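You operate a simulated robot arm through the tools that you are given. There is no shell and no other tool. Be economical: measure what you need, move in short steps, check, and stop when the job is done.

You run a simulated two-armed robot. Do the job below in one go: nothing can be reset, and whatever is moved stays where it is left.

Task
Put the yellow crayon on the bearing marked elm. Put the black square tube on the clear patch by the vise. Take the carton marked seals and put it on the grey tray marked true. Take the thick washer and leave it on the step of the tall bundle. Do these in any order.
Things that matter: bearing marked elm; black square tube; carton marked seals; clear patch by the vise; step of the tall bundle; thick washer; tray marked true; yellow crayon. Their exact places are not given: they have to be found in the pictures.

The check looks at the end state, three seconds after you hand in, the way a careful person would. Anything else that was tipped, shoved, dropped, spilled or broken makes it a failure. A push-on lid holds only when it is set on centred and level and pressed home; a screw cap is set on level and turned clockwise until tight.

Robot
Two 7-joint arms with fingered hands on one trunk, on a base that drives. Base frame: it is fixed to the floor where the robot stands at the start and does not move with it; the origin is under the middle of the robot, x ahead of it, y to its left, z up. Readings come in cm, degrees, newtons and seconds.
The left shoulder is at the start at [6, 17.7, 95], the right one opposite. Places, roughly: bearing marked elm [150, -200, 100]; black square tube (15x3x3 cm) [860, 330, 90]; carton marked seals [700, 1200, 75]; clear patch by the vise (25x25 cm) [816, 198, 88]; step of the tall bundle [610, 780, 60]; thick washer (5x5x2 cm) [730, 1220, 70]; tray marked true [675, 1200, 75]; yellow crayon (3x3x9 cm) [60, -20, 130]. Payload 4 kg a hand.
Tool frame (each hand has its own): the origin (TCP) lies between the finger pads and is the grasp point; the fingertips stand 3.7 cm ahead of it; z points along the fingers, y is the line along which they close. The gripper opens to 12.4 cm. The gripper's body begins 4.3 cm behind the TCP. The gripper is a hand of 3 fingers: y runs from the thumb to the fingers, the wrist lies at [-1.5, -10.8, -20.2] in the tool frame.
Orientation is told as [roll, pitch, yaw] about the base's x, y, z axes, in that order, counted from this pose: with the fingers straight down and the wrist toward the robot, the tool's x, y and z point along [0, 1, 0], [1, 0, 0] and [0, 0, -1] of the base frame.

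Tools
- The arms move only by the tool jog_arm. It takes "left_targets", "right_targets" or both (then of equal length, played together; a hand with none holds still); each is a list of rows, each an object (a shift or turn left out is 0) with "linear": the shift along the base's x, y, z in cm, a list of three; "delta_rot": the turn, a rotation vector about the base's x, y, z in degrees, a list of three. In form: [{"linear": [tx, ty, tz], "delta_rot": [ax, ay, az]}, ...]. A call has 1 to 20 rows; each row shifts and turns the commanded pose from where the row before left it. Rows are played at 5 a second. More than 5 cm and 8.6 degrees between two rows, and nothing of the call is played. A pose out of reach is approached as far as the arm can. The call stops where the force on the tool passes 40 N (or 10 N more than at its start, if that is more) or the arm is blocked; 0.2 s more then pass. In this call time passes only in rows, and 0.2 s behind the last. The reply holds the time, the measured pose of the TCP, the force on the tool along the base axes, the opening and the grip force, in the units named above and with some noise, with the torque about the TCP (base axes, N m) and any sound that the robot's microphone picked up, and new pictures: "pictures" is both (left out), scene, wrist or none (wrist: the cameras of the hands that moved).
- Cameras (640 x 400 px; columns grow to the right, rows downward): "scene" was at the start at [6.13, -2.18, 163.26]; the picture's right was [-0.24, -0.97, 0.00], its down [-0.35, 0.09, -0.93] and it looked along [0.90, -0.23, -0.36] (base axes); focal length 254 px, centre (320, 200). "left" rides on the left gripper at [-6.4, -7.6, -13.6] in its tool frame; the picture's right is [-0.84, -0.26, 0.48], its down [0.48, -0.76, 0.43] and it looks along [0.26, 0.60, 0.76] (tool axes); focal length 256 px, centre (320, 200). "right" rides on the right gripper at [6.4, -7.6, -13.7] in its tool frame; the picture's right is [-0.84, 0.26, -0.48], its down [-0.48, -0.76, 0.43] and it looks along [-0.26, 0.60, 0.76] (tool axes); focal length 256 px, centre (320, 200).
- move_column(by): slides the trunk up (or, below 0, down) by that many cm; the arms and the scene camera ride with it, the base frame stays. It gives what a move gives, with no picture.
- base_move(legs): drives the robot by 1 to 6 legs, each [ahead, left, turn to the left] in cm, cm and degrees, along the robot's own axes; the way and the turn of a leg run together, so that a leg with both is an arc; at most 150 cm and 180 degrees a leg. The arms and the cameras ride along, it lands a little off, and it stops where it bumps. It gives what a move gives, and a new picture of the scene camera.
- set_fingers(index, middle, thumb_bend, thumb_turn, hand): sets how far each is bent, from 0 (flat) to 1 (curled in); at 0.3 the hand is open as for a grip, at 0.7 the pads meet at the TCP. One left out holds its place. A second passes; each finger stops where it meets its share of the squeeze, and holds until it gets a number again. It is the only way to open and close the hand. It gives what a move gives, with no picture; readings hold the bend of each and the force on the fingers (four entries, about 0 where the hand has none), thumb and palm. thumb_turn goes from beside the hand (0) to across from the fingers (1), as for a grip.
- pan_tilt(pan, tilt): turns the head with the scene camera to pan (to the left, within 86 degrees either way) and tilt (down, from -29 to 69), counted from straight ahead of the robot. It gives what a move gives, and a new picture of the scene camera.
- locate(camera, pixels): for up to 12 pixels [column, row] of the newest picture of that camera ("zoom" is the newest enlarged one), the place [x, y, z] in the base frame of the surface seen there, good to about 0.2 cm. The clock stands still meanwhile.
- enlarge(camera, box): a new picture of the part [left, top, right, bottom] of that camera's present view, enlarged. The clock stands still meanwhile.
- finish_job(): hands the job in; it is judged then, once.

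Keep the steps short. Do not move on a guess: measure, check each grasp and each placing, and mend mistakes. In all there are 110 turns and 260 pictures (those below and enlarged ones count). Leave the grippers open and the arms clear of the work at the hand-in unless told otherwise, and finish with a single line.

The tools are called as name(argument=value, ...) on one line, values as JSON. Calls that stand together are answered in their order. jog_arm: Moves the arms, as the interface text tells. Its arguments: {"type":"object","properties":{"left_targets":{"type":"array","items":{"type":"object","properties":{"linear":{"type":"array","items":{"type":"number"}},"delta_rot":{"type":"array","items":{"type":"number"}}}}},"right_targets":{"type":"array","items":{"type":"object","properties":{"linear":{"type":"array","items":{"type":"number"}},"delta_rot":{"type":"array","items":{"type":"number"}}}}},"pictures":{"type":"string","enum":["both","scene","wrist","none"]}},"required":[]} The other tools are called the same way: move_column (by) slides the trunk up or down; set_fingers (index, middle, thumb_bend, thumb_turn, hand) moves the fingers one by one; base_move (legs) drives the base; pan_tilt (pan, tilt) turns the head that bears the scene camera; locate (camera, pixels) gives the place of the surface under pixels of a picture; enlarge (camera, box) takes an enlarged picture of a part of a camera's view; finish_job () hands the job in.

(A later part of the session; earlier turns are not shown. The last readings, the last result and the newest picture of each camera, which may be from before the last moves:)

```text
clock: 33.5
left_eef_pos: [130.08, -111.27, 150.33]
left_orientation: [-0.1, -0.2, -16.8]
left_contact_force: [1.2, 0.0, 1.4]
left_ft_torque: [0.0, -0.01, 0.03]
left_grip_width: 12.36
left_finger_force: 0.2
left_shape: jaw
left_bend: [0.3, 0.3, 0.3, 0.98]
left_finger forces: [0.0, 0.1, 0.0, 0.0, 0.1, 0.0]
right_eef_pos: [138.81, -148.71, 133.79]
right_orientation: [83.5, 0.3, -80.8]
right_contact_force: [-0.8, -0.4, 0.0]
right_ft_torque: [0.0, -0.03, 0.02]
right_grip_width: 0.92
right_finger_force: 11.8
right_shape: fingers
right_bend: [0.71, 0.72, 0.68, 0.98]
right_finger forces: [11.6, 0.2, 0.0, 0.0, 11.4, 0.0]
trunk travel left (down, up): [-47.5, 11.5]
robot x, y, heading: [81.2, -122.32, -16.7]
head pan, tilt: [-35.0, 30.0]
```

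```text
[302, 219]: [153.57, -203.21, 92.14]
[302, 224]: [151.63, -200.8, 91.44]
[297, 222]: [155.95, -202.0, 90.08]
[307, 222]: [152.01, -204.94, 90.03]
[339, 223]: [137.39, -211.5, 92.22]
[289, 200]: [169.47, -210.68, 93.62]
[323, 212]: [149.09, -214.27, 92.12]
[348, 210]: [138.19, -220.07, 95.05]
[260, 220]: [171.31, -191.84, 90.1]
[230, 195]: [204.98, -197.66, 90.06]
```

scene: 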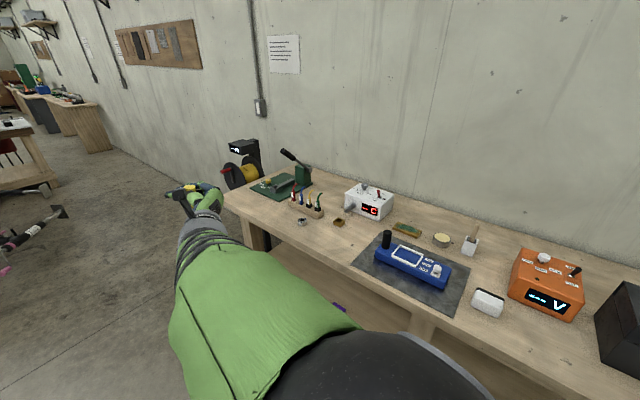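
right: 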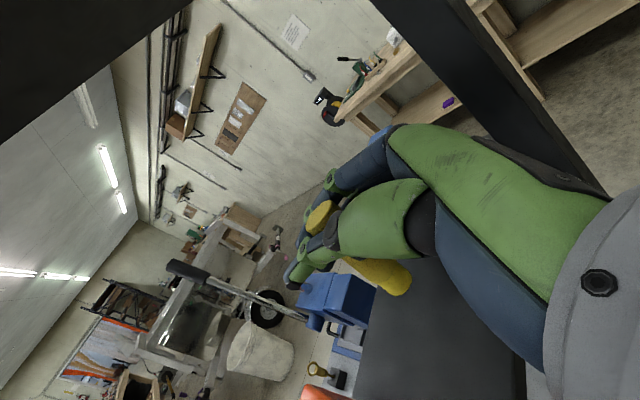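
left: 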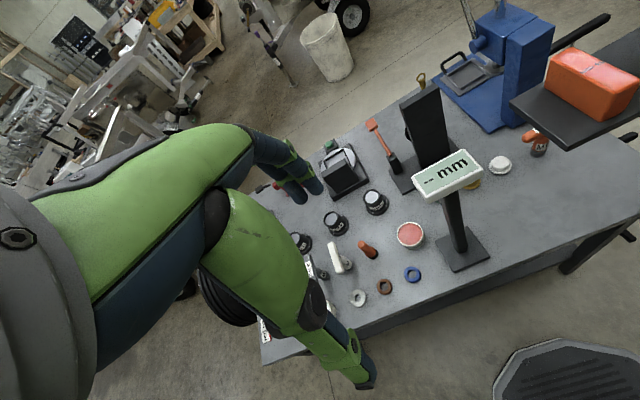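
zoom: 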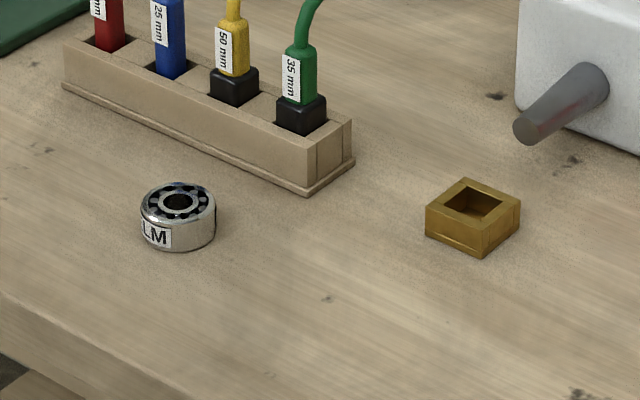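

The ELM bearing is at about (153.5, -203), top z 92.1, on a bench top at z 90. I'll drive to about (164, -129) and face the bench.

base_move(legs=[[81.4, 17.4, 0], [0, 0, -78]])

pan_tilt(pan=5, tilt=42)

```text
clock: 41.3
left_eef_pos: [186.38, -174.85, 150.31]
left_orientation: [-0.1, -0.1, -93.6]
left_contact_force: [-0.6, 0.1, -0.2]
left_ft_torque: [0.01, 0.01, -0.02]
left_grip_width: 12.38
left_finger_force: 0.0
left_shape: jaw
left_bend: [0.3, 0.3, 0.3, 0.98]
left_finger forces: [0.1, 0.1, 0.0, 0.0, 0.0, 0.1]
right_eef_pos: [151.83, -191.95, 133.73]
right_orientation: [83.6, 0.2, -157.7]
right_contact_force: [0.4, -1.2, -0.9]
right_ft_torque: [0.01, -0.01, -0.01]
right_grip_width: 0.89
right_finger_force: 11.5
right_shape: fingers
right_bend: [0.71, 0.72, 0.68, 0.98]
right_finger forces: [11.2, 0.4, 0.0, 0.1, 11.1, 0.1]
trunk travel left (down, up): [-47.5, 11.5]
robot x, y, heading: [164.41, -129.21, -93.6]
head pan, tilt: [-35.0, 30.0]
```

scene: 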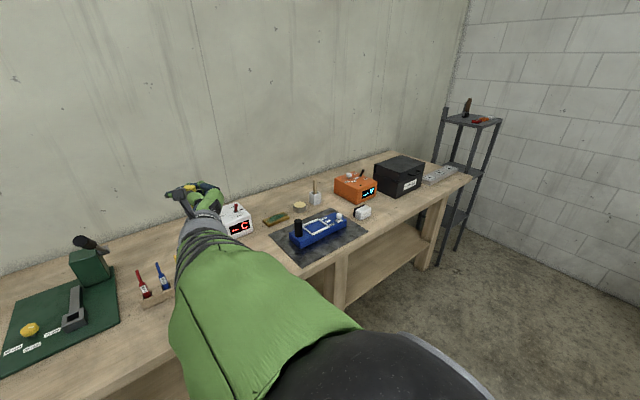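

```text
clock: 42.3
left_eef_pos: [186.37, -174.72, 150.2]
left_orientation: [-0.1, 0.0, -93.6]
left_contact_force: [-0.2, 0.2, -0.1]
left_ft_torque: [-0.01, -0.02, 0.0]
left_grip_width: 12.37
left_finger_force: 0.0
left_shape: jaw
left_bend: [0.3, 0.3, 0.3, 0.98]
left_finger forces: [0.0, 0.1, 0.0, 0.1, 0.0, 0.0]
right_eef_pos: [151.74, -191.92, 133.74]
right_orientation: [83.6, 0.3, -157.6]
right_contact_force: [0.1, -0.1, -0.9]
right_ft_torque: [0.02, 0.0, 0.04]
right_grip_width: 0.88
right_finger_force: 11.3
right_shape: fingers
right_bend: [0.71, 0.72, 0.68, 0.98]
right_finger forces: [11.2, 0.2, 0.0, 0.0, 11.1, 0.1]
trunk travel left (down, up): [-47.5, 11.5]
robot x, y, heading: [164.27, -129.34, -93.5]
head pan, tilt: [5.0, 42.0]
```

scene: 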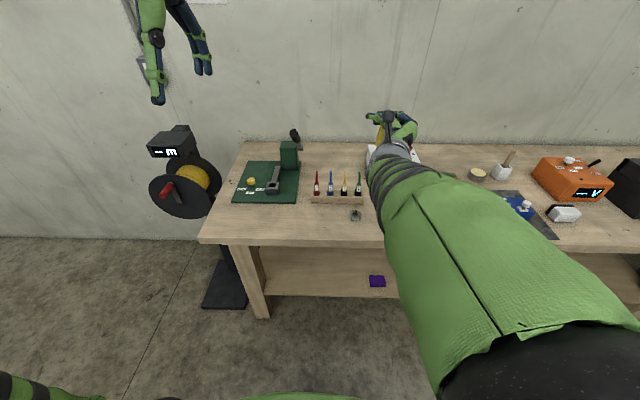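

I'll get precise measurements of the bearing and crayon from several cameras.

enlarge(camera="scene", box=[300, 100, 460, 230])

enlarge(camera="left", box=[0, 0, 640, 400])

enlarge(camera="right", box=[240, 130, 480, 330])

locate(camera="zoom", pixels=[[215, 180], [265, 145], [250, 160], [300, 262], [330, 280], [350, 260], [420, 300], [390, 325], [385, 280], [400, 270]])

locate(camera="scene", pixels=[[356, 211], [352, 215], [360, 215], [356, 220], [312, 197], [363, 203], [378, 120]])

```text
3.08 times, centred on (380, 165) of scene
```

zoom: 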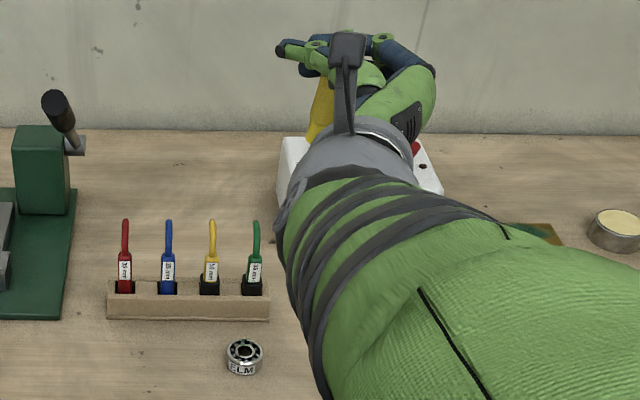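

```text
1.00 times, centred on (320, 200) of left (not enlarged: the box is as wide or as high as the picture)
```

zoom: 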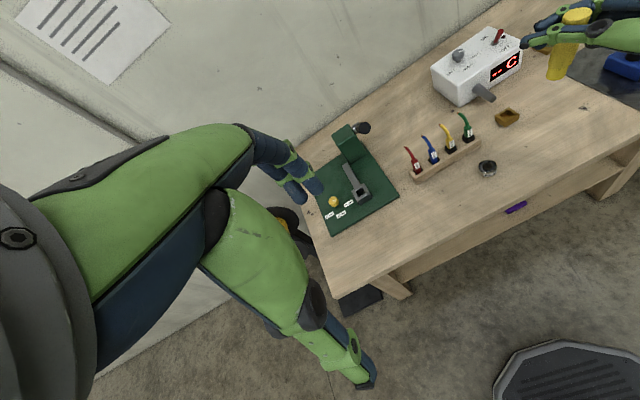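

```text
2.00 times, centred on (360, 230) of right
```

zoom: 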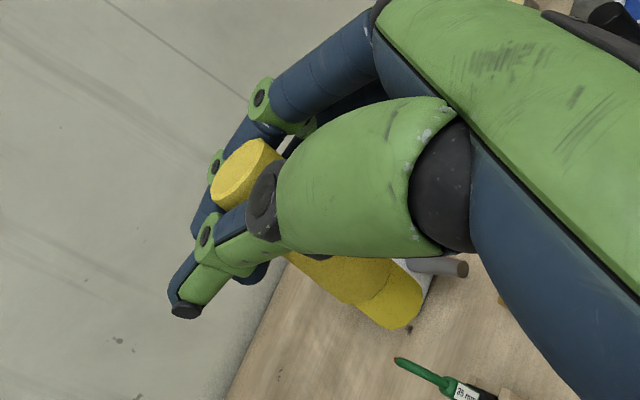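

```text
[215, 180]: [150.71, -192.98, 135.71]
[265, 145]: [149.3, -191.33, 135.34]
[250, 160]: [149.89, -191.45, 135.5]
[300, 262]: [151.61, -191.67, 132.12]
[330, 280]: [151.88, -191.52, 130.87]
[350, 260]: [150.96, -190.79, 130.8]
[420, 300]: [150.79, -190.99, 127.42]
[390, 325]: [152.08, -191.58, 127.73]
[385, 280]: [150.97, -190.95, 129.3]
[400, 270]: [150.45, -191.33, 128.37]
```

```text
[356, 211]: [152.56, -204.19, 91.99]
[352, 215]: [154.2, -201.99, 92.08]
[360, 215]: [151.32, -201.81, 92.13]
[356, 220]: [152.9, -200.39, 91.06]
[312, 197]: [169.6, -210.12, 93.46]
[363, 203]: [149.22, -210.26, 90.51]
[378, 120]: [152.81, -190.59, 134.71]
```

The left camera gives a good side view of the crayon. I'll measure its axis there.

enlarge(camera="left", box=[510, 0, 640, 90])

locate(camera="left", pixels=[[568, 12], [576, 9], [590, 13], [578, 19], [548, 74], [557, 80], [565, 76], [555, 60], [565, 60], [576, 60], [553, 70], [571, 45]])

```text
4.44 times, centred on (575, 45) of left
```

zoom: 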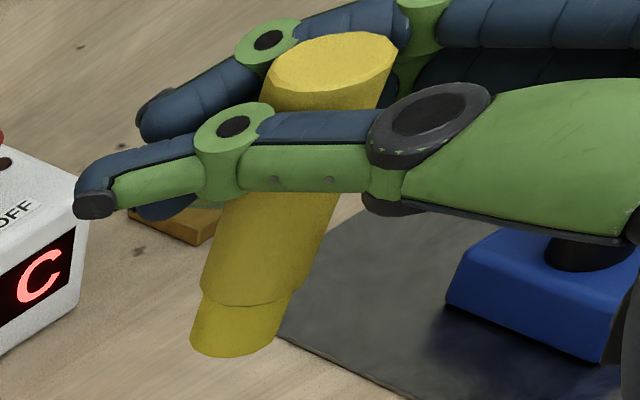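

```text
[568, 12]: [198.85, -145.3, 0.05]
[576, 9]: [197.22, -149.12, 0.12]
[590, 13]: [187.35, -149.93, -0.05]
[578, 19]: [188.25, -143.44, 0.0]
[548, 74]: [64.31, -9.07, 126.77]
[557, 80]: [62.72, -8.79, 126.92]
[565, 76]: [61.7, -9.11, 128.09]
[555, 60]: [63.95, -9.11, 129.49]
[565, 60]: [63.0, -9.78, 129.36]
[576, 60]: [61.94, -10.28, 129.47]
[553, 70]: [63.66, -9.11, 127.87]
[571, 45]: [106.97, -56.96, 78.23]
```

locate(camera="zoom", pixels=[[275, 75], [332, 45], [390, 55], [335, 88], [330, 65], [240, 220], [285, 225], [325, 225], [205, 330], [240, 345], [275, 335], [245, 320]])

```text
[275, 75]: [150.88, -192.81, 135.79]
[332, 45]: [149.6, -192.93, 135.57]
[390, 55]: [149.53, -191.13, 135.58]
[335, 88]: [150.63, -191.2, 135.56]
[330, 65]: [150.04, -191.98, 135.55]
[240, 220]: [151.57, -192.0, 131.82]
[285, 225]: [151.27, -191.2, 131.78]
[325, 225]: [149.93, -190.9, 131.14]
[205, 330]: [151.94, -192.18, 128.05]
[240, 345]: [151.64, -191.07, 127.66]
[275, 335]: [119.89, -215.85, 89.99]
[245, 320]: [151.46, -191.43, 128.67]
```

The crayon is upright: its top is level with centre (150.1, -192.0), top z 135.55, bottom about 127.05. Next I'll refine the bearing centre.

enlarge(camera="scene", box=[336, 203, 376, 228])

jog_arm(right_targets=[{"linear": [1, -3.5, 0]}, {"linear": [1, -3.5, 0]}, {"linear": [0.7, -3.4, 0]}], pictures="none")

```text
16.00 times, centred on (356, 216) of scene
```

zoom: 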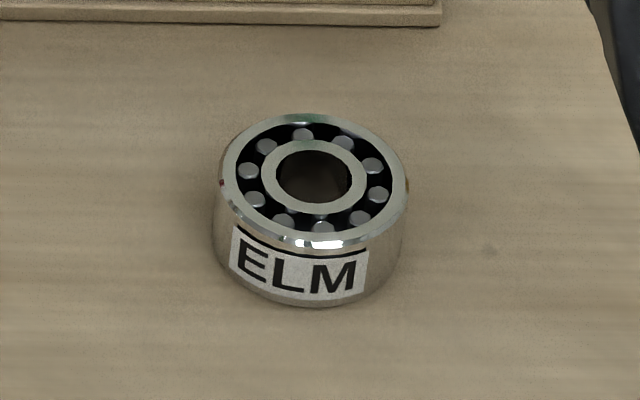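

```text
clock: 43.1
left_eef_pos: [186.35, -174.94, 150.18]
left_orientation: [-0.1, 0.0, -93.6]
left_contact_force: [0.2, -0.2, -0.1]
left_ft_torque: [-0.02, 0.0, -0.01]
left_grip_width: 12.34
left_finger_force: 0.2
left_shape: jaw
left_bend: [0.3, 0.3, 0.3, 0.98]
left_finger forces: [0.1, 0.0, 0.1, 0.0, 0.0, 0.1]
right_eef_pos: [154.48, -202.46, 133.75]
right_orientation: [83.6, 0.1, -157.8]
right_contact_force: [-0.5, 0.5, 0.1]
right_ft_torque: [-0.01, 0.03, 0.02]
right_grip_width: 0.89
right_finger_force: 11.0
right_shape: fingers
right_bend: [0.71, 0.72, 0.68, 0.98]
right_finger forces: [11.1, 0.4, 0.0, 0.0, 11.0, 0.0]
trunk travel left (down, up): [-47.5, 11.5]
robot x, y, heading: [164.22, -129.63, -93.4]
head pan, tilt: [5.0, 42.0]
```

locate(camera="zoom", pixels=[[226, 180], [400, 190], [302, 119], [318, 240], [285, 190], [345, 195], [313, 210], [318, 145]])

enlarge(camera="left", box=[480, 0, 640, 100])

move_column(by=-25)

```text
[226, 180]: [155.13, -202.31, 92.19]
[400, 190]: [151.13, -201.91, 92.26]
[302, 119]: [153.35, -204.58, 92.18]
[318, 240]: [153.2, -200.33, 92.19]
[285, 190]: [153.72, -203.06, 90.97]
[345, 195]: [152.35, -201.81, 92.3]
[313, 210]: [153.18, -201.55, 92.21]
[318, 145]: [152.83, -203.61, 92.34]
```

```text
4.00 times, centred on (560, 50) of left
```

zoom: 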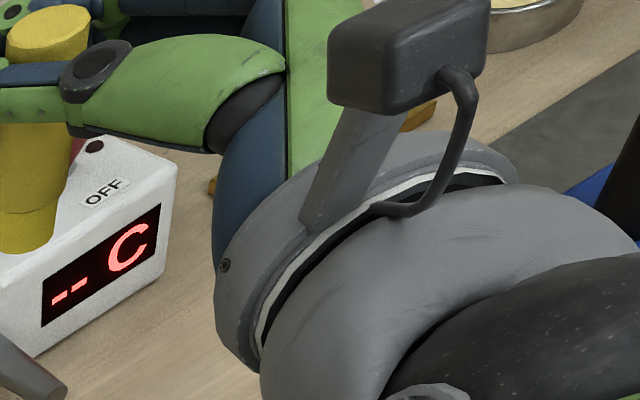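

```text
clock: 45.7
left_eef_pos: [186.4, -174.81, 125.3]
left_orientation: [-0.1, 0.0, -93.6]
left_contact_force: [0.0, 0.2, 0.2]
left_ft_torque: [0.01, 0.01, 0.01]
left_grip_width: 12.38
left_finger_force: 0.0
left_shape: jaw
left_bend: [0.3, 0.3, 0.3, 0.98]
left_finger forces: [0.1, 0.1, 0.1, 0.0, 0.0, 0.0]
right_eef_pos: [154.44, -202.21, 108.69]
right_orientation: [83.6, 0.3, -157.8]
right_contact_force: [0.5, -0.1, 0.6]
right_ft_torque: [0.01, -0.01, 0.0]
right_grip_width: 0.89
right_finger_force: 11.1
right_shape: fingers
right_bend: [0.71, 0.72, 0.68, 0.98]
right_finger forces: [11.2, 0.2, 0.0, 0.1, 11.1, 0.0]
trunk travel left (down, up): [-22.5, 36.5]
robot x, y, heading: [164.23, -129.14, -93.5]
head pan, tilt: [5.0, 42.0]
```

The bearing centre is (153.15, -202.4), top 92.2. I'll re-measure the crayon from the left camera.

enlarge(camera="left", box=[440, 0, 640, 125])

enlarge(camera="scene", box=[260, 60, 480, 200])

```text
3.20 times, centred on (540, 62) of left
```

zoom: 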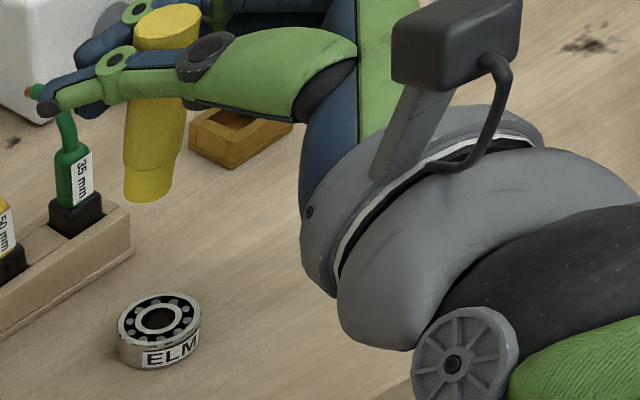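

```text
2.86 times, centred on (370, 130) of scene
```

zoom: 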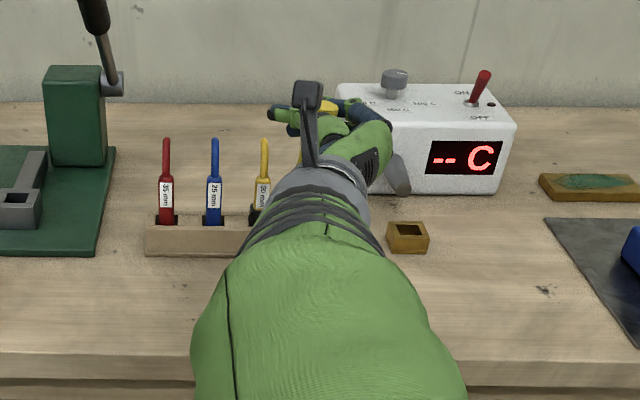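

enlarge(camera="left", box=[440, 0, 540, 62])

locate(camera="zoom", pixels=[[340, 25], [285, 30], [395, 30], [330, 40], [310, 250], [330, 380], [290, 390], [100, 215], [60, 180], [150, 150], [130, 240], [170, 330]])

```text
6.40 times, centred on (490, 31) of left
```

zoom: 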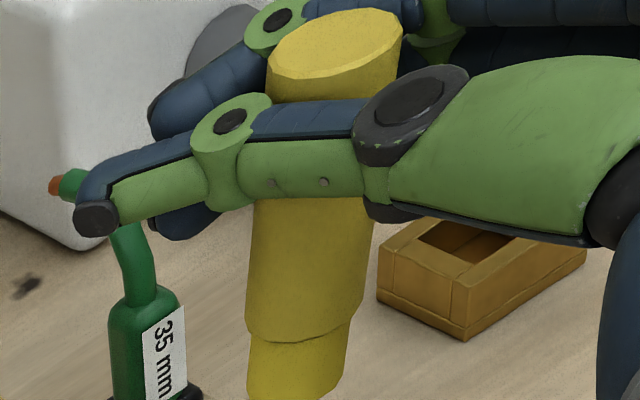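

```text
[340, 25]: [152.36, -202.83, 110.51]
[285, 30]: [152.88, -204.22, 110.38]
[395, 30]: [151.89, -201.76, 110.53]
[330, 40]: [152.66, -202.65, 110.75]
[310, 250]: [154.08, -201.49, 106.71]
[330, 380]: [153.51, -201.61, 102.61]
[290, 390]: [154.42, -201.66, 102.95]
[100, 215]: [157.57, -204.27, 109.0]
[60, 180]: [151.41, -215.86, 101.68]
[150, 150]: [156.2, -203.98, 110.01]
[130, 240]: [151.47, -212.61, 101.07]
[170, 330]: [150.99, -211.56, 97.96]
```

The crayon sits over the bearing centre to within about 0.3 cm, with its bottom near z 102.0. I'll lower the trunk 9.2 cm, then feel down with the arm.

move_column(by=-9.2)

jog_arm(right_targets=[{"linear": [0.2, 0, 0]}], pictures="none")

enlarge(camera="left", box=[400, 0, 560, 100])

```text
clock: 47.0
left_eef_pos: [186.45, -174.85, 116.04]
left_orientation: [-0.3, 0.0, -93.5]
left_contact_force: [-0.3, 0.5, 0.0]
left_ft_torque: [0.01, 0.0, 0.01]
left_grip_width: 12.36
left_finger_force: 0.0
left_shape: jaw
left_bend: [0.3, 0.3, 0.3, 0.98]
left_finger forces: [0.0, 0.0, 0.0, 0.1, 0.1, 0.0]
right_eef_pos: [154.42, -202.2, 99.66]
right_orientation: [83.6, 0.3, -157.7]
right_contact_force: [1.5, -0.8, -1.0]
right_ft_torque: [0.03, 0.04, 0.04]
right_grip_width: 0.88
right_finger_force: 11.1
right_shape: fingers
right_bend: [0.71, 0.72, 0.68, 0.98]
right_finger forces: [11.2, 0.3, 0.0, 0.0, 10.9, 0.0]
trunk travel left (down, up): [-13.3, 45.7]
robot x, y, heading: [164.65, -129.22, -93.5]
head pan, tilt: [5.0, 42.0]
```

```text
clock: 47.4
left_eef_pos: [186.29, -174.8, 115.98]
left_orientation: [-0.1, -0.1, -93.6]
left_contact_force: [0.5, 0.5, 0.5]
left_ft_torque: [0.02, 0.03, 0.01]
left_grip_width: 12.37
left_finger_force: 0.0
left_shape: jaw
left_bend: [0.3, 0.3, 0.3, 0.98]
left_finger forces: [0.0, 0.1, 0.0, 0.0, 0.0, 0.0]
right_eef_pos: [154.71, -202.31, 99.58]
right_orientation: [83.5, 0.3, -157.7]
right_contact_force: [-0.1, -0.1, -1.0]
right_ft_torque: [-0.02, 0.0, 0.02]
right_grip_width: 0.88
right_finger_force: 11.1
right_shape: fingers
right_bend: [0.71, 0.72, 0.68, 0.98]
right_finger forces: [11.2, 0.3, 0.0, 0.0, 11.0, 0.0]
trunk travel left (down, up): [-13.3, 45.7]
robot x, y, heading: [164.55, -129.44, -93.5]
head pan, tilt: [5.0, 42.0]
```

```text
4.00 times, centred on (480, 50) of left
```

zoom: 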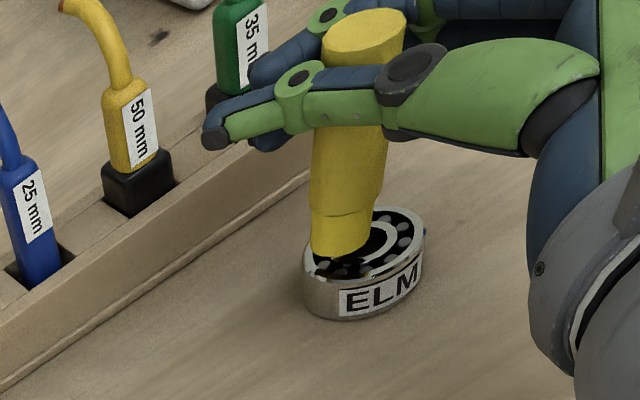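

locate(camera="zoom", pixels=[[318, 240], [340, 250], [362, 240], [310, 215], [372, 215], [420, 235], [390, 265], [310, 262], [365, 30], [330, 40], [400, 25], [350, 130]])

```text
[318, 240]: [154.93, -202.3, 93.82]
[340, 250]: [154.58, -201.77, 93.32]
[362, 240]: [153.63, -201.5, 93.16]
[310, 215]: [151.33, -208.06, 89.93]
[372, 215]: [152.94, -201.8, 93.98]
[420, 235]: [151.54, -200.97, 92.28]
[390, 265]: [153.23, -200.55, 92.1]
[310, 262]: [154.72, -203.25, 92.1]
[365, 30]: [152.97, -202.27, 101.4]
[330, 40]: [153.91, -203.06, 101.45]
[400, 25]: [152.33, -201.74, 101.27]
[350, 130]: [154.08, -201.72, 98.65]
```

The crayon leans about 5°, with its bottom 0.6 cm too far in +x. I'll turn 4.5° about y to correct both.

jog_arm(right_targets=[{"delta_rot": [0, 2.5, 0]}, {"delta_rot": [0, 2, 0]}], pictures="none")

enlarge(camera="left", box=[430, 0, 540, 70])

locate(camera="zoom", pixels=[[303, 340], [315, 358], [340, 364], [370, 358], [395, 340], [405, 320], [370, 310], [370, 230], [360, 60], [310, 70], [420, 50], [370, 30]])

```text
clock: 48.0
left_eef_pos: [186.42, -174.85, 116.06]
left_orientation: [-0.1, -0.2, -93.6]
left_contact_force: [-0.4, 0.3, 0.3]
left_ft_torque: [0.0, -0.04, 0.01]
left_grip_width: 12.37
left_finger_force: 0.1
left_shape: jaw
left_bend: [0.3, 0.3, 0.3, 0.98]
left_finger forces: [0.0, 0.0, 0.0, 0.0, 0.1, 0.0]
right_eef_pos: [154.75, -202.27, 99.63]
right_orientation: [81.9, -3.9, -157.6]
right_contact_force: [0.4, -0.2, -0.5]
right_ft_torque: [-0.03, -0.03, 0.01]
right_grip_width: 0.88
right_finger_force: 11.9
right_shape: fingers
right_bend: [0.71, 0.72, 0.68, 0.98]
right_finger forces: [11.1, 0.3, 0.1, 0.0, 11.0, 0.0]
trunk travel left (down, up): [-13.3, 45.7]
robot x, y, heading: [164.24, -129.51, -93.5]
head pan, tilt: [5.0, 42.0]
```

```text
5.71 times, centred on (485, 35) of left
```

zoom: 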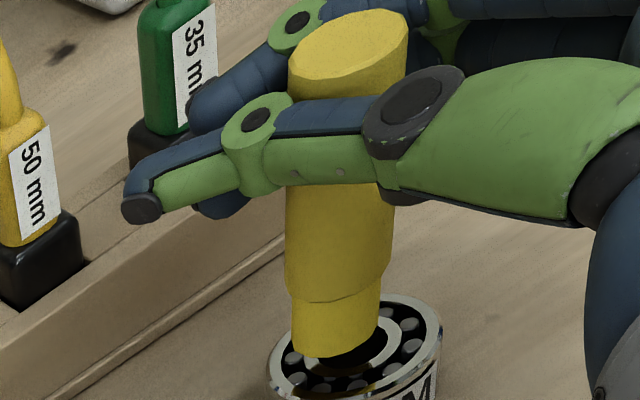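

```text
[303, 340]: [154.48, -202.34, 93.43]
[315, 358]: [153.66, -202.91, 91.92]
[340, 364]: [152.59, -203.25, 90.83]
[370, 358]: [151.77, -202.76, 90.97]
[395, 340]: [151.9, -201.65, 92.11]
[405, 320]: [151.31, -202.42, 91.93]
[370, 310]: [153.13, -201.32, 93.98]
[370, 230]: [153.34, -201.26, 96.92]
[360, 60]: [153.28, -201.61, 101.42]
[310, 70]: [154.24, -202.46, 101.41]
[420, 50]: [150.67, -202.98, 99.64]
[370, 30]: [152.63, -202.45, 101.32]
```

Now it is upright and within 0.3 cm. I'll lower gently until contact.

jog_arm(right_targets=[{"linear": [-0.2, -0.2, -0.3]}, {"linear": [0, 0, -0.2]}, {"linear": [0, 0, -0.2]}], pictures="none")

enlarge(camera="left", box=[430, 10, 530, 80])

```text
clock: 48.8
left_eef_pos: [186.47, -174.89, 116.09]
left_orientation: [-0.1, -0.1, -93.6]
left_contact_force: [0.0, -0.2, -0.3]
left_ft_torque: [0.0, -0.04, 0.01]
left_grip_width: 12.37
left_finger_force: 0.1
left_shape: jaw
left_bend: [0.3, 0.3, 0.3, 0.98]
left_finger forces: [0.1, 0.1, 0.1, 0.0, 0.0, 0.0]
right_eef_pos: [154.56, -202.43, 98.79]
right_orientation: [81.9, -4.0, -157.6]
right_contact_force: [0.1, 0.0, -0.5]
right_ft_torque: [-0.02, -0.01, -0.02]
right_grip_width: 0.88
right_finger_force: 11.8
right_shape: fingers
right_bend: [0.71, 0.72, 0.68, 0.98]
right_finger forces: [11.2, 0.3, 0.0, 0.1, 11.0, 0.1]
trunk travel left (down, up): [-13.3, 45.7]
robot x, y, heading: [164.7, -129.25, -93.5]
head pan, tilt: [5.0, 42.0]
```

```text
5.71 times, centred on (480, 45) of left
```

zoom: 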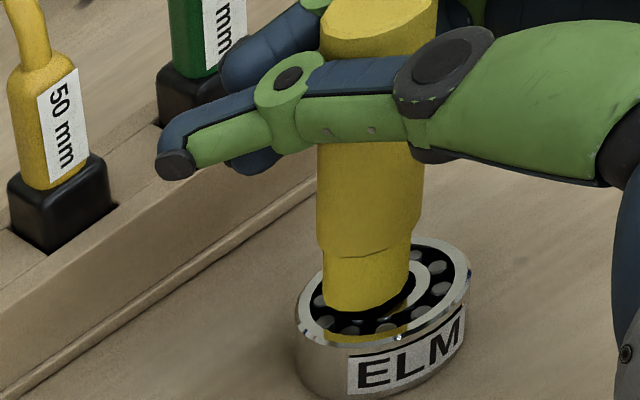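

jog_arm(right_targets=[{"linear": [-0.2, 0.1, -0.1]}, {"linear": [0, 0, -0.1]}, {"linear": [0, 0, -0.1]}, {"linear": [0, 0, -0.1]}], pictures="none")

enlarge(camera="left", box=[430, 10, 530, 80])

locate(camera="zoom", pixels=[[330, 300], [345, 310], [365, 312], [390, 305], [400, 270], [360, 265], [365, 200], [330, 25], [400, 15], [380, 5], [315, 300], [465, 270]])

```text
clock: 49.8
left_eef_pos: [186.42, -174.77, 115.95]
left_orientation: [-0.2, -0.1, -93.6]
left_contact_force: [-0.3, -0.3, 0.4]
left_ft_torque: [-0.05, 0.01, -0.01]
left_grip_width: 12.36
left_finger_force: 0.0
left_shape: jaw
left_bend: [0.3, 0.3, 0.3, 0.98]
left_finger forces: [0.1, 0.0, 0.0, 0.0, 0.0, 0.0]
right_eef_pos: [154.41, -202.27, 98.57]
right_orientation: [82.1, -3.8, -157.6]
right_contact_force: [0.8, -0.9, 7.1]
right_ft_torque: [-0.09, 0.12, 0.01]
right_grip_width: 0.87
right_finger_force: 11.7
right_shape: fingers
right_bend: [0.71, 0.72, 0.68, 0.97]
right_finger forces: [10.7, 0.4, 0.0, 0.0, 11.6, 0.0]
trunk travel left (down, up): [-13.3, 45.7]
robot x, y, heading: [164.0, -129.3, -93.5]
head pan, tilt: [5.0, 42.0]
```

```text
5.71 times, centred on (480, 45) of left
```

zoom: 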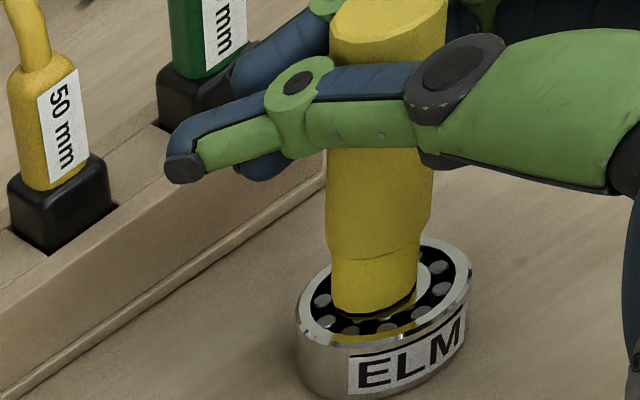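

```text
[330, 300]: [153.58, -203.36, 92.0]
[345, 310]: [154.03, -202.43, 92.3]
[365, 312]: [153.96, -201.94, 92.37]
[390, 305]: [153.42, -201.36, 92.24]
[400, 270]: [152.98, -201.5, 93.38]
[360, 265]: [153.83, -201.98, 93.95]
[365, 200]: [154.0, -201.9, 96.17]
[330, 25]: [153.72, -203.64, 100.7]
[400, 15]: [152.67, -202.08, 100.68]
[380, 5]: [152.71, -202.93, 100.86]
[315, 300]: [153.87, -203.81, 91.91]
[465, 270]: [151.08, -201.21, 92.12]
```

Contact at 7 N and centred. I'll ease up a touch, then release in small stages.

jog_arm(right_targets=[{"linear": [0, 0, 0.1]}], pictures="none")

set_fingers(hand="right", index=0.64, middle=0.64, thumb_bend=0.61)

enlarge(camera="left", box=[430, 0, 530, 70])

```text
clock: 50.2
left_eef_pos: [186.38, -174.81, 116.09]
left_orientation: [-0.1, -0.1, -93.6]
left_contact_force: [0.3, 0.9, -0.3]
left_ft_torque: [0.02, -0.02, 0.0]
left_grip_width: 12.38
left_finger_force: 0.1
left_shape: jaw
left_bend: [0.3, 0.3, 0.3, 0.98]
left_finger forces: [0.1, 0.0, 0.0, 0.0, 0.0, 0.0]
right_eef_pos: [154.16, -202.38, 98.65]
right_orientation: [81.9, -3.9, -157.5]
right_contact_force: [-0.5, 0.3, 5.1]
right_ft_torque: [-0.06, 0.09, 0.0]
right_grip_width: 0.88
right_finger_force: 11.5
right_shape: fingers
right_bend: [0.71, 0.72, 0.68, 0.97]
right_finger forces: [10.8, 0.5, 0.0, 0.1, 11.5, 0.1]
trunk travel left (down, up): [-13.3, 45.7]
robot x, y, heading: [164.34, -129.48, -93.5]
head pan, tilt: [5.0, 42.0]
```

```text
clock: 51.2
left_eef_pos: [186.31, -174.87, 116.01]
left_orientation: [-0.1, -0.1, -93.6]
left_contact_force: [-0.1, 0.0, -0.7]
left_ft_torque: [0.01, -0.01, 0.02]
left_grip_width: 12.39
left_finger_force: 0.0
left_shape: jaw
left_bend: [0.3, 0.3, 0.3, 0.98]
left_finger forces: [0.0, 0.1, 0.1, 0.1, 0.0, 0.0]
right_eef_pos: [154.31, -202.35, 98.55]
right_orientation: [81.8, -3.9, -157.6]
right_contact_force: [-0.9, -0.7, 0.2]
right_ft_torque: [-0.01, -0.01, -0.01]
right_grip_width: 2.34
right_finger_force: 0.0
right_shape: fingers
right_bend: [0.64, 0.64, 0.61, 0.97]
right_finger forces: [0.1, 0.1, 0.0, 0.1, 0.0, 0.1]
trunk travel left (down, up): [-13.3, 45.7]
robot x, y, heading: [164.49, -129.6, -93.5]
head pan, tilt: [5.0, 42.0]
```

```text
5.71 times, centred on (480, 35) of left
```

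zoom: 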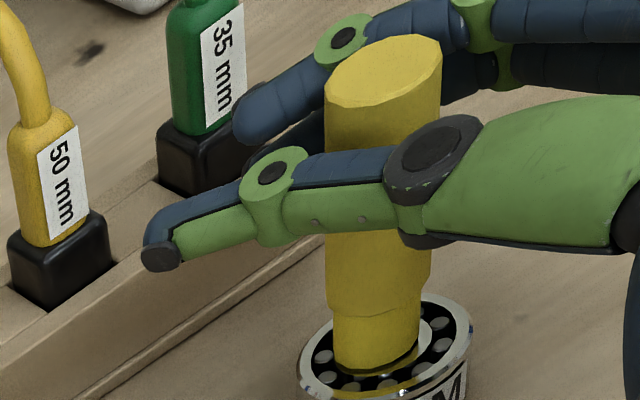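

Standing free. I'll open further and check, then withdraw along the finger direction.

set_fingers(hand="right", index=0.48, middle=0.48, thumb_bend=0.46)

enlarge(camera="left", box=[400, 0, 560, 100])

```text
clock: 52.2
left_eef_pos: [186.33, -174.79, 116.11]
left_orientation: [-0.1, -0.1, -93.6]
left_contact_force: [0.5, -0.6, 0.4]
left_ft_torque: [0.01, 0.0, -0.01]
left_grip_width: 12.39
left_finger_force: 0.0
left_shape: jaw
left_bend: [0.3, 0.3, 0.3, 0.98]
left_finger forces: [0.0, 0.0, 0.0, 0.0, 0.0, 0.0]
right_eef_pos: [154.27, -202.38, 98.6]
right_orientation: [81.7, -3.9, -157.6]
right_contact_force: [0.4, 0.0, -0.5]
right_ft_torque: [-0.01, 0.01, -0.02]
right_grip_width: 7.14
right_finger_force: 0.0
right_shape: fingers
right_bend: [0.48, 0.48, 0.46, 0.97]
right_finger forces: [0.0, 0.0, 0.1, 0.0, 0.0, 0.0]
trunk travel left (down, up): [-13.3, 45.7]
robot x, y, heading: [164.33, -129.66, -93.4]
head pan, tilt: [5.0, 42.0]
```

```text
4.00 times, centred on (480, 50) of left
```

zoom: 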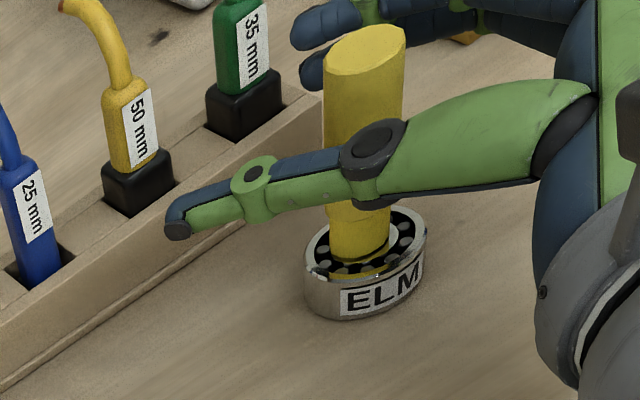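

jog_arm(right_targets=[{"linear": [-1.1, 2.8, 0]}, {"linear": [-1.5, 3.7, 0]}, {"linear": [-1.5, 3.7, 0]}, {"linear": [-1.5, 3.7, 0]}], pictures="none")

move_column(by=30)

pan_tilt(pan=5, tilt=42)

enlarge(camera="scene", box=[300, 160, 420, 235])

```text
clock: 53.2
left_eef_pos: [186.42, -174.81, 116.06]
left_orientation: [-0.1, -0.1, -93.6]
left_contact_force: [0.0, 0.6, -0.3]
left_ft_torque: [0.02, 0.05, -0.03]
left_grip_width: 12.38
left_finger_force: 0.0
left_shape: jaw
left_bend: [0.3, 0.3, 0.3, 0.98]
left_finger forces: [0.0, 0.1, 0.1, 0.0, 0.0, 0.1]
right_eef_pos: [148.81, -188.52, 98.76]
right_orientation: [81.8, -4.0, -157.6]
right_contact_force: [-1.1, 0.1, 0.5]
right_ft_torque: [-0.01, 0.01, 0.02]
right_grip_width: 7.11
right_finger_force: 0.0
right_shape: fingers
right_bend: [0.48, 0.48, 0.46, 0.97]
right_finger forces: [0.0, 0.1, 0.0, 0.1, 0.0, 0.0]
trunk travel left (down, up): [-13.3, 45.7]
robot x, y, heading: [164.33, -129.53, -93.6]
head pan, tilt: [5.0, 42.0]
```

```text
clock: 56.2
left_eef_pos: [186.38, -174.88, 146.05]
left_orientation: [-0.2, -0.1, -93.5]
left_contact_force: [0.3, -0.5, 0.5]
left_ft_torque: [0.01, 0.01, 0.03]
left_grip_width: 12.37
left_finger_force: 0.1
left_shape: jaw
left_bend: [0.3, 0.3, 0.3, 0.98]
left_finger forces: [0.0, 0.0, 0.1, 0.0, 0.1, 0.1]
right_eef_pos: [148.83, -188.52, 128.71]
right_orientation: [81.7, -3.8, -157.6]
right_contact_force: [0.3, 0.7, 0.1]
right_ft_torque: [0.02, -0.02, -0.02]
right_grip_width: 7.15
right_finger_force: 0.1
right_shape: fingers
right_bend: [0.48, 0.48, 0.46, 0.97]
right_finger forces: [0.1, 0.1, 0.0, 0.0, 0.0, 0.1]
trunk travel left (down, up): [-43.3, 15.7]
robot x, y, heading: [164.14, -129.55, -93.6]
head pan, tilt: [5.0, 42.0]
```

```text
clock: 56.8
left_eef_pos: [186.38, -174.84, 146.15]
left_orientation: [-0.2, -0.1, -93.6]
left_contact_force: [0.3, -0.6, -0.6]
left_ft_torque: [-0.01, 0.0, 0.0]
left_grip_width: 12.38
left_finger_force: 0.1
left_shape: jaw
left_bend: [0.3, 0.3, 0.3, 0.98]
left_finger forces: [0.0, 0.0, 0.0, 0.0, 0.0, 0.0]
right_eef_pos: [148.89, -188.66, 128.68]
right_orientation: [81.7, -4.0, -157.6]
right_contact_force: [0.1, 0.8, 0.2]
right_ft_torque: [0.0, 0.01, -0.01]
right_grip_width: 7.11
right_finger_force: 0.0
right_shape: fingers
right_bend: [0.48, 0.48, 0.46, 0.97]
right_finger forces: [0.1, 0.1, 0.0, 0.0, 0.1, 0.1]
trunk travel left (down, up): [-43.3, 15.7]
robot x, y, heading: [164.18, -129.21, -93.5]
head pan, tilt: [5.0, 42.0]
```

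scene: 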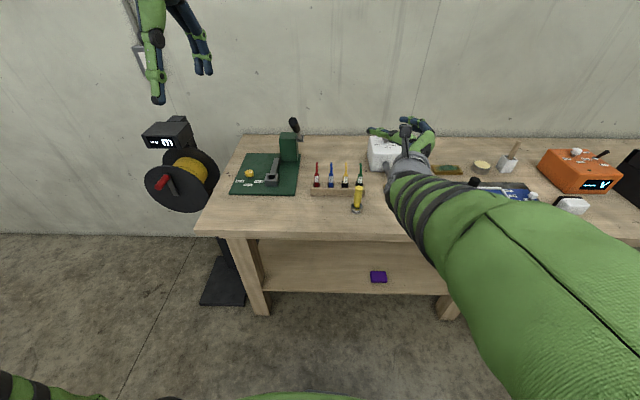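

```text
5.33 times, centred on (360, 198) of scene
```

zoom: 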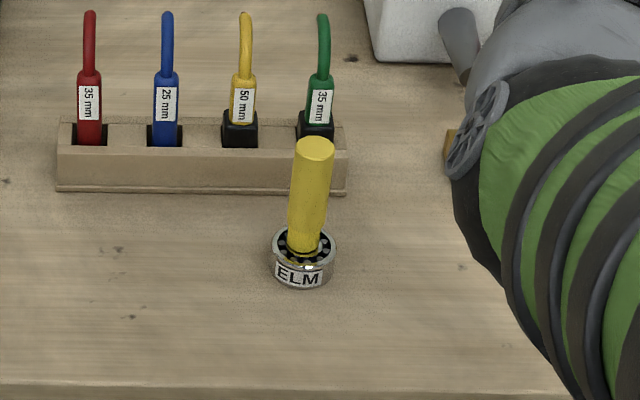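

The crayon stands on the ELM bearing. Next I'll back off, bring the right hand to its neutral pose, and turn to look at the way ahead.

base_move(legs=[[-22, 0, 0]])

jog_arm(right_targets=[{"linear": [-1.46, 1.46, 1.2], "delta_rot": [3.83, 5.37, 4.02]}, {"linear": [-1.46, 1.46, 1.2], "delta_rot": [3.83, 5.37, 4.02]}, {"linear": [-1.46, 1.46, 1.2], "delta_rot": [3.83, 5.37, 4.02]}, {"linear": [-1.46, 1.46, 1.2], "delta_rot": [3.83, 5.37, 4.02]}, {"linear": [-1.46, 1.46, 1.2], "delta_rot": [3.83, 5.37, 4.02]}, {"linear": [-1.46, 1.46, 1.2], "delta_rot": [3.83, 5.37, 4.02]}, {"linear": [-1.46, 1.46, 1.2], "delta_rot": [3.83, 5.37, 4.02]}, {"linear": [-1.46, 1.46, 1.2], "delta_rot": [3.83, 5.37, 4.02]}, {"linear": [-1.46, 1.46, 1.2], "delta_rot": [3.83, 5.37, 4.02]}, {"linear": [-1.46, 1.46, 1.2], "delta_rot": [3.83, 5.37, 4.02]}, {"linear": [-1.46, 1.46, 1.2], "delta_rot": [3.83, 5.37, 4.02]}, {"linear": [-1.46, 1.46, 1.2], "delta_rot": [3.83, 5.37, 4.02]}, {"linear": [-1.46, 1.46, 1.2], "delta_rot": [3.83, 5.37, 4.02]}], pictures="none")

base_move(legs=[[0, 0, 93.5]])

pan_tilt(pan=15, tilt=15)

```text
clock: 58.5
left_eef_pos: [187.68, -153.1, 146.12]
left_orientation: [-0.1, -0.2, -93.7]
left_contact_force: [1.0, 1.1, 0.7]
left_ft_torque: [-0.02, 0.0, 0.03]
left_grip_width: 12.38
left_finger_force: 0.1
left_shape: jaw
left_bend: [0.3, 0.3, 0.3, 0.98]
left_finger forces: [0.0, 0.0, 0.1, 0.0, 0.1, 0.0]
right_eef_pos: [150.1, -166.72, 128.82]
right_orientation: [81.8, -3.9, -157.7]
right_contact_force: [0.6, 0.0, -0.4]
right_ft_torque: [0.0, 0.0, -0.02]
right_grip_width: 7.15
right_finger_force: 0.0
right_shape: fingers
right_bend: [0.48, 0.48, 0.46, 0.97]
right_finger forces: [0.0, 0.0, 0.1, 0.0, 0.0, 0.0]
trunk travel left (down, up): [-43.3, 15.7]
robot x, y, heading: [165.89, -107.6, -93.8]
head pan, tilt: [5.0, 42.0]
```

scene: 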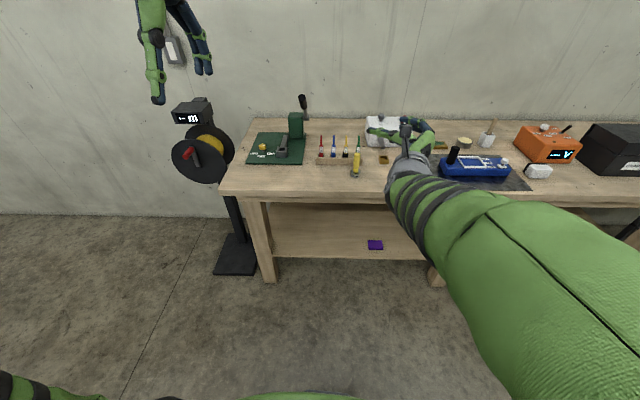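

```text
clock: 61.2
left_eef_pos: [187.6, -153.15, 145.95]
left_orientation: [-0.1, 0.0, -93.7]
left_contact_force: [0.1, 0.0, -0.5]
left_ft_torque: [0.02, 0.01, 0.01]
left_grip_width: 12.35
left_finger_force: 0.1
left_shape: jaw
left_bend: [0.3, 0.3, 0.3, 0.98]
left_finger forces: [0.0, 0.1, 0.0, 0.0, 0.0, 0.0]
right_eef_pos: [131.2, -147.98, 144.42]
right_orientation: [-0.2, -0.6, -89.6]
right_contact_force: [0.2, 0.3, -0.1]
right_ft_torque: [0.01, 0.04, -0.01]
right_grip_width: 7.12
right_finger_force: 0.1
right_shape: fingers
right_bend: [0.48, 0.48, 0.46, 0.98]
right_finger forces: [0.1, 0.0, 0.0, 0.0, 0.0, 0.0]
trunk travel left (down, up): [-43.3, 15.7]
robot x, y, heading: [165.83, -107.58, -93.6]
head pan, tilt: [5.0, 42.0]
```

```text
clock: 65.6
left_eef_pos: [209.22, -82.21, 146.04]
left_orientation: [-0.1, -0.1, 0.6]
left_contact_force: [-0.5, 0.4, -0.8]
left_ft_torque: [-0.02, 0.02, -0.03]
left_grip_width: 12.34
left_finger_force: 0.1
left_shape: jaw
left_bend: [0.3, 0.3, 0.3, 0.98]
left_finger forces: [0.0, 0.0, 0.0, 0.1, 0.0, 0.1]
right_eef_pos: [208.38, -139.12, 144.39]
right_orientation: [-0.1, -0.7, 4.6]
right_contact_force: [-0.7, -0.3, 0.9]
right_ft_torque: [0.0, -0.01, -0.02]
right_grip_width: 7.13
right_finger_force: 0.0
right_shape: fingers
right_bend: [0.48, 0.48, 0.46, 0.98]
right_finger forces: [0.0, 0.0, 0.0, 0.1, 0.0, 0.1]
trunk travel left (down, up): [-43.3, 15.7]
robot x, y, heading: [165.99, -107.49, 0.8]
head pan, tilt: [5.0, 42.0]
```

scene: 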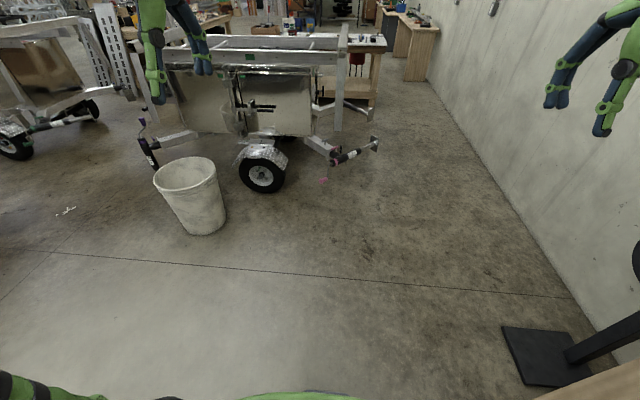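

```text
clock: 66.5
left_eef_pos: [209.29, -82.33, 146.17]
left_orientation: [0.0, -0.1, 0.6]
left_contact_force: [-0.4, -0.3, -0.2]
left_ft_torque: [0.04, 0.01, 0.04]
left_grip_width: 12.39
left_finger_force: 0.1
left_shape: jaw
left_bend: [0.3, 0.3, 0.3, 0.98]
left_finger forces: [0.0, 0.0, 0.1, 0.1, 0.1, 0.0]
right_eef_pos: [208.32, -139.09, 144.34]
right_orientation: [-0.2, -0.7, 4.5]
right_contact_force: [-0.6, -0.3, 1.2]
right_ft_torque: [-0.01, 0.0, -0.01]
right_grip_width: 7.12
right_finger_force: 0.0
right_shape: fingers
right_bend: [0.48, 0.48, 0.46, 0.98]
right_finger forces: [0.0, 0.0, 0.0, 0.1, 0.0, 0.0]
trunk travel left (down, up): [-43.3, 15.7]
robot x, y, heading: [165.33, -107.6, 0.6]
head pan, tilt: [15.0, 15.0]
```

scene: 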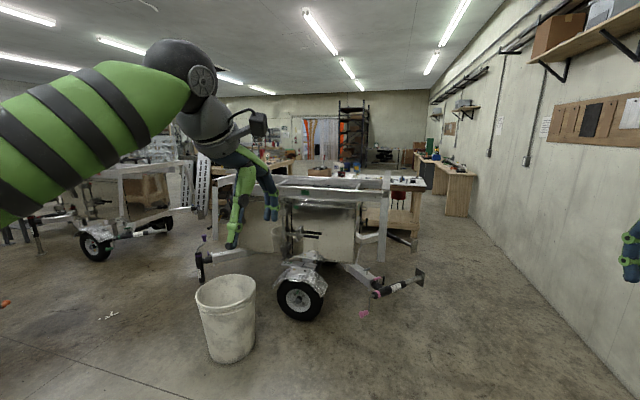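

I'll measure the passage right of the trailer.

locate(camera="scene", pixels=[[422, 275], [363, 313], [415, 245], [445, 212], [475, 172], [520, 290], [300, 310], [245, 340], [420, 180], [402, 203], [470, 235], [440, 240]])

enlarge(camera="scene", box=[300, 120, 500, 245])

```text
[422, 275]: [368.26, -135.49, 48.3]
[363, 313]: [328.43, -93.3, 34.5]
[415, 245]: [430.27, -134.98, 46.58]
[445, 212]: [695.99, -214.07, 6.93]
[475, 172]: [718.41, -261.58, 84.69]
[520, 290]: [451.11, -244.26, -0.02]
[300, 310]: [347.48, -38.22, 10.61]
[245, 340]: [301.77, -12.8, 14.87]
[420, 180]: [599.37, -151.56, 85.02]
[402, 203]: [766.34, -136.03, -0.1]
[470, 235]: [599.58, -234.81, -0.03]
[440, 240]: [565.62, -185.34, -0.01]
```

```text
3.20 times, centred on (400, 182) of scene
```

zoom: 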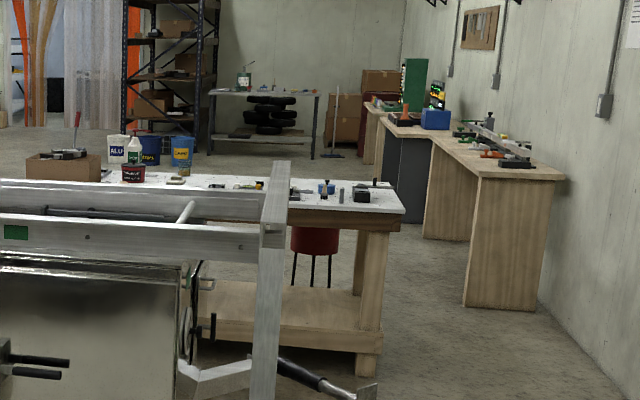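

pan_tilt(pan=45, tilt=15)

locate(camera="scene", pixels=[[97, 245], [200, 275], [240, 200], [385, 240], [215, 185], [320, 245], [120, 220], [60, 190]])

```text
clock: 67.5
left_eef_pos: [209.26, -82.35, 146.07]
left_orientation: [-0.1, -0.1, 0.6]
left_contact_force: [-0.1, -0.5, 0.4]
left_ft_torque: [-0.01, -0.02, 0.01]
left_grip_width: 12.39
left_finger_force: 0.1
left_shape: jaw
left_bend: [0.3, 0.3, 0.3, 0.98]
left_finger forces: [0.1, 0.0, 0.0, 0.1, 0.0, 0.0]
right_eef_pos: [208.36, -139.0, 144.29]
right_orientation: [-0.2, -0.7, 4.6]
right_contact_force: [0.2, 0.0, 0.9]
right_ft_torque: [0.0, -0.01, 0.0]
right_grip_width: 7.15
right_finger_force: 0.0
right_shape: fingers
right_bend: [0.48, 0.48, 0.46, 0.98]
right_finger forces: [0.1, 0.1, 0.0, 0.1, 0.0, 0.1]
trunk travel left (down, up): [-43.3, 15.7]
robot x, y, heading: [165.74, -107.62, 0.6]
head pan, tilt: [45.0, 15.0]
```

scene: 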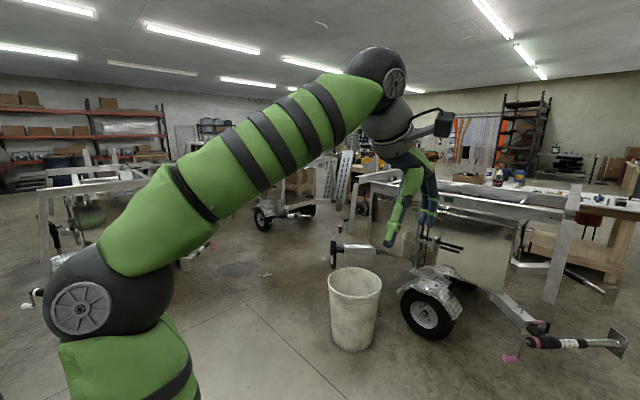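

```text
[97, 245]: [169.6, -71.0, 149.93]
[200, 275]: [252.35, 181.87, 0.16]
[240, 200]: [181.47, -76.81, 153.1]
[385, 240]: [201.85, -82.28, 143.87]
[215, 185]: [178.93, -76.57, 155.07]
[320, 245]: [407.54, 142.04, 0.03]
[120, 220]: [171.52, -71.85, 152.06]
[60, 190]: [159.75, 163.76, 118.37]
```

locate(camera="scene", pixels=[[333, 266], [265, 228], [305, 213], [350, 345], [325, 215], [335, 200], [180, 265], [290, 300]])

```text
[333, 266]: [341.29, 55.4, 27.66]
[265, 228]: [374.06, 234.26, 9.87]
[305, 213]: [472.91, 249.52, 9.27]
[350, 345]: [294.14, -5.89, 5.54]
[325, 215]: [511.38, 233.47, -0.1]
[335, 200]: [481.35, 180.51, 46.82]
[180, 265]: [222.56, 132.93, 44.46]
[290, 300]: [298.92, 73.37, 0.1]
```

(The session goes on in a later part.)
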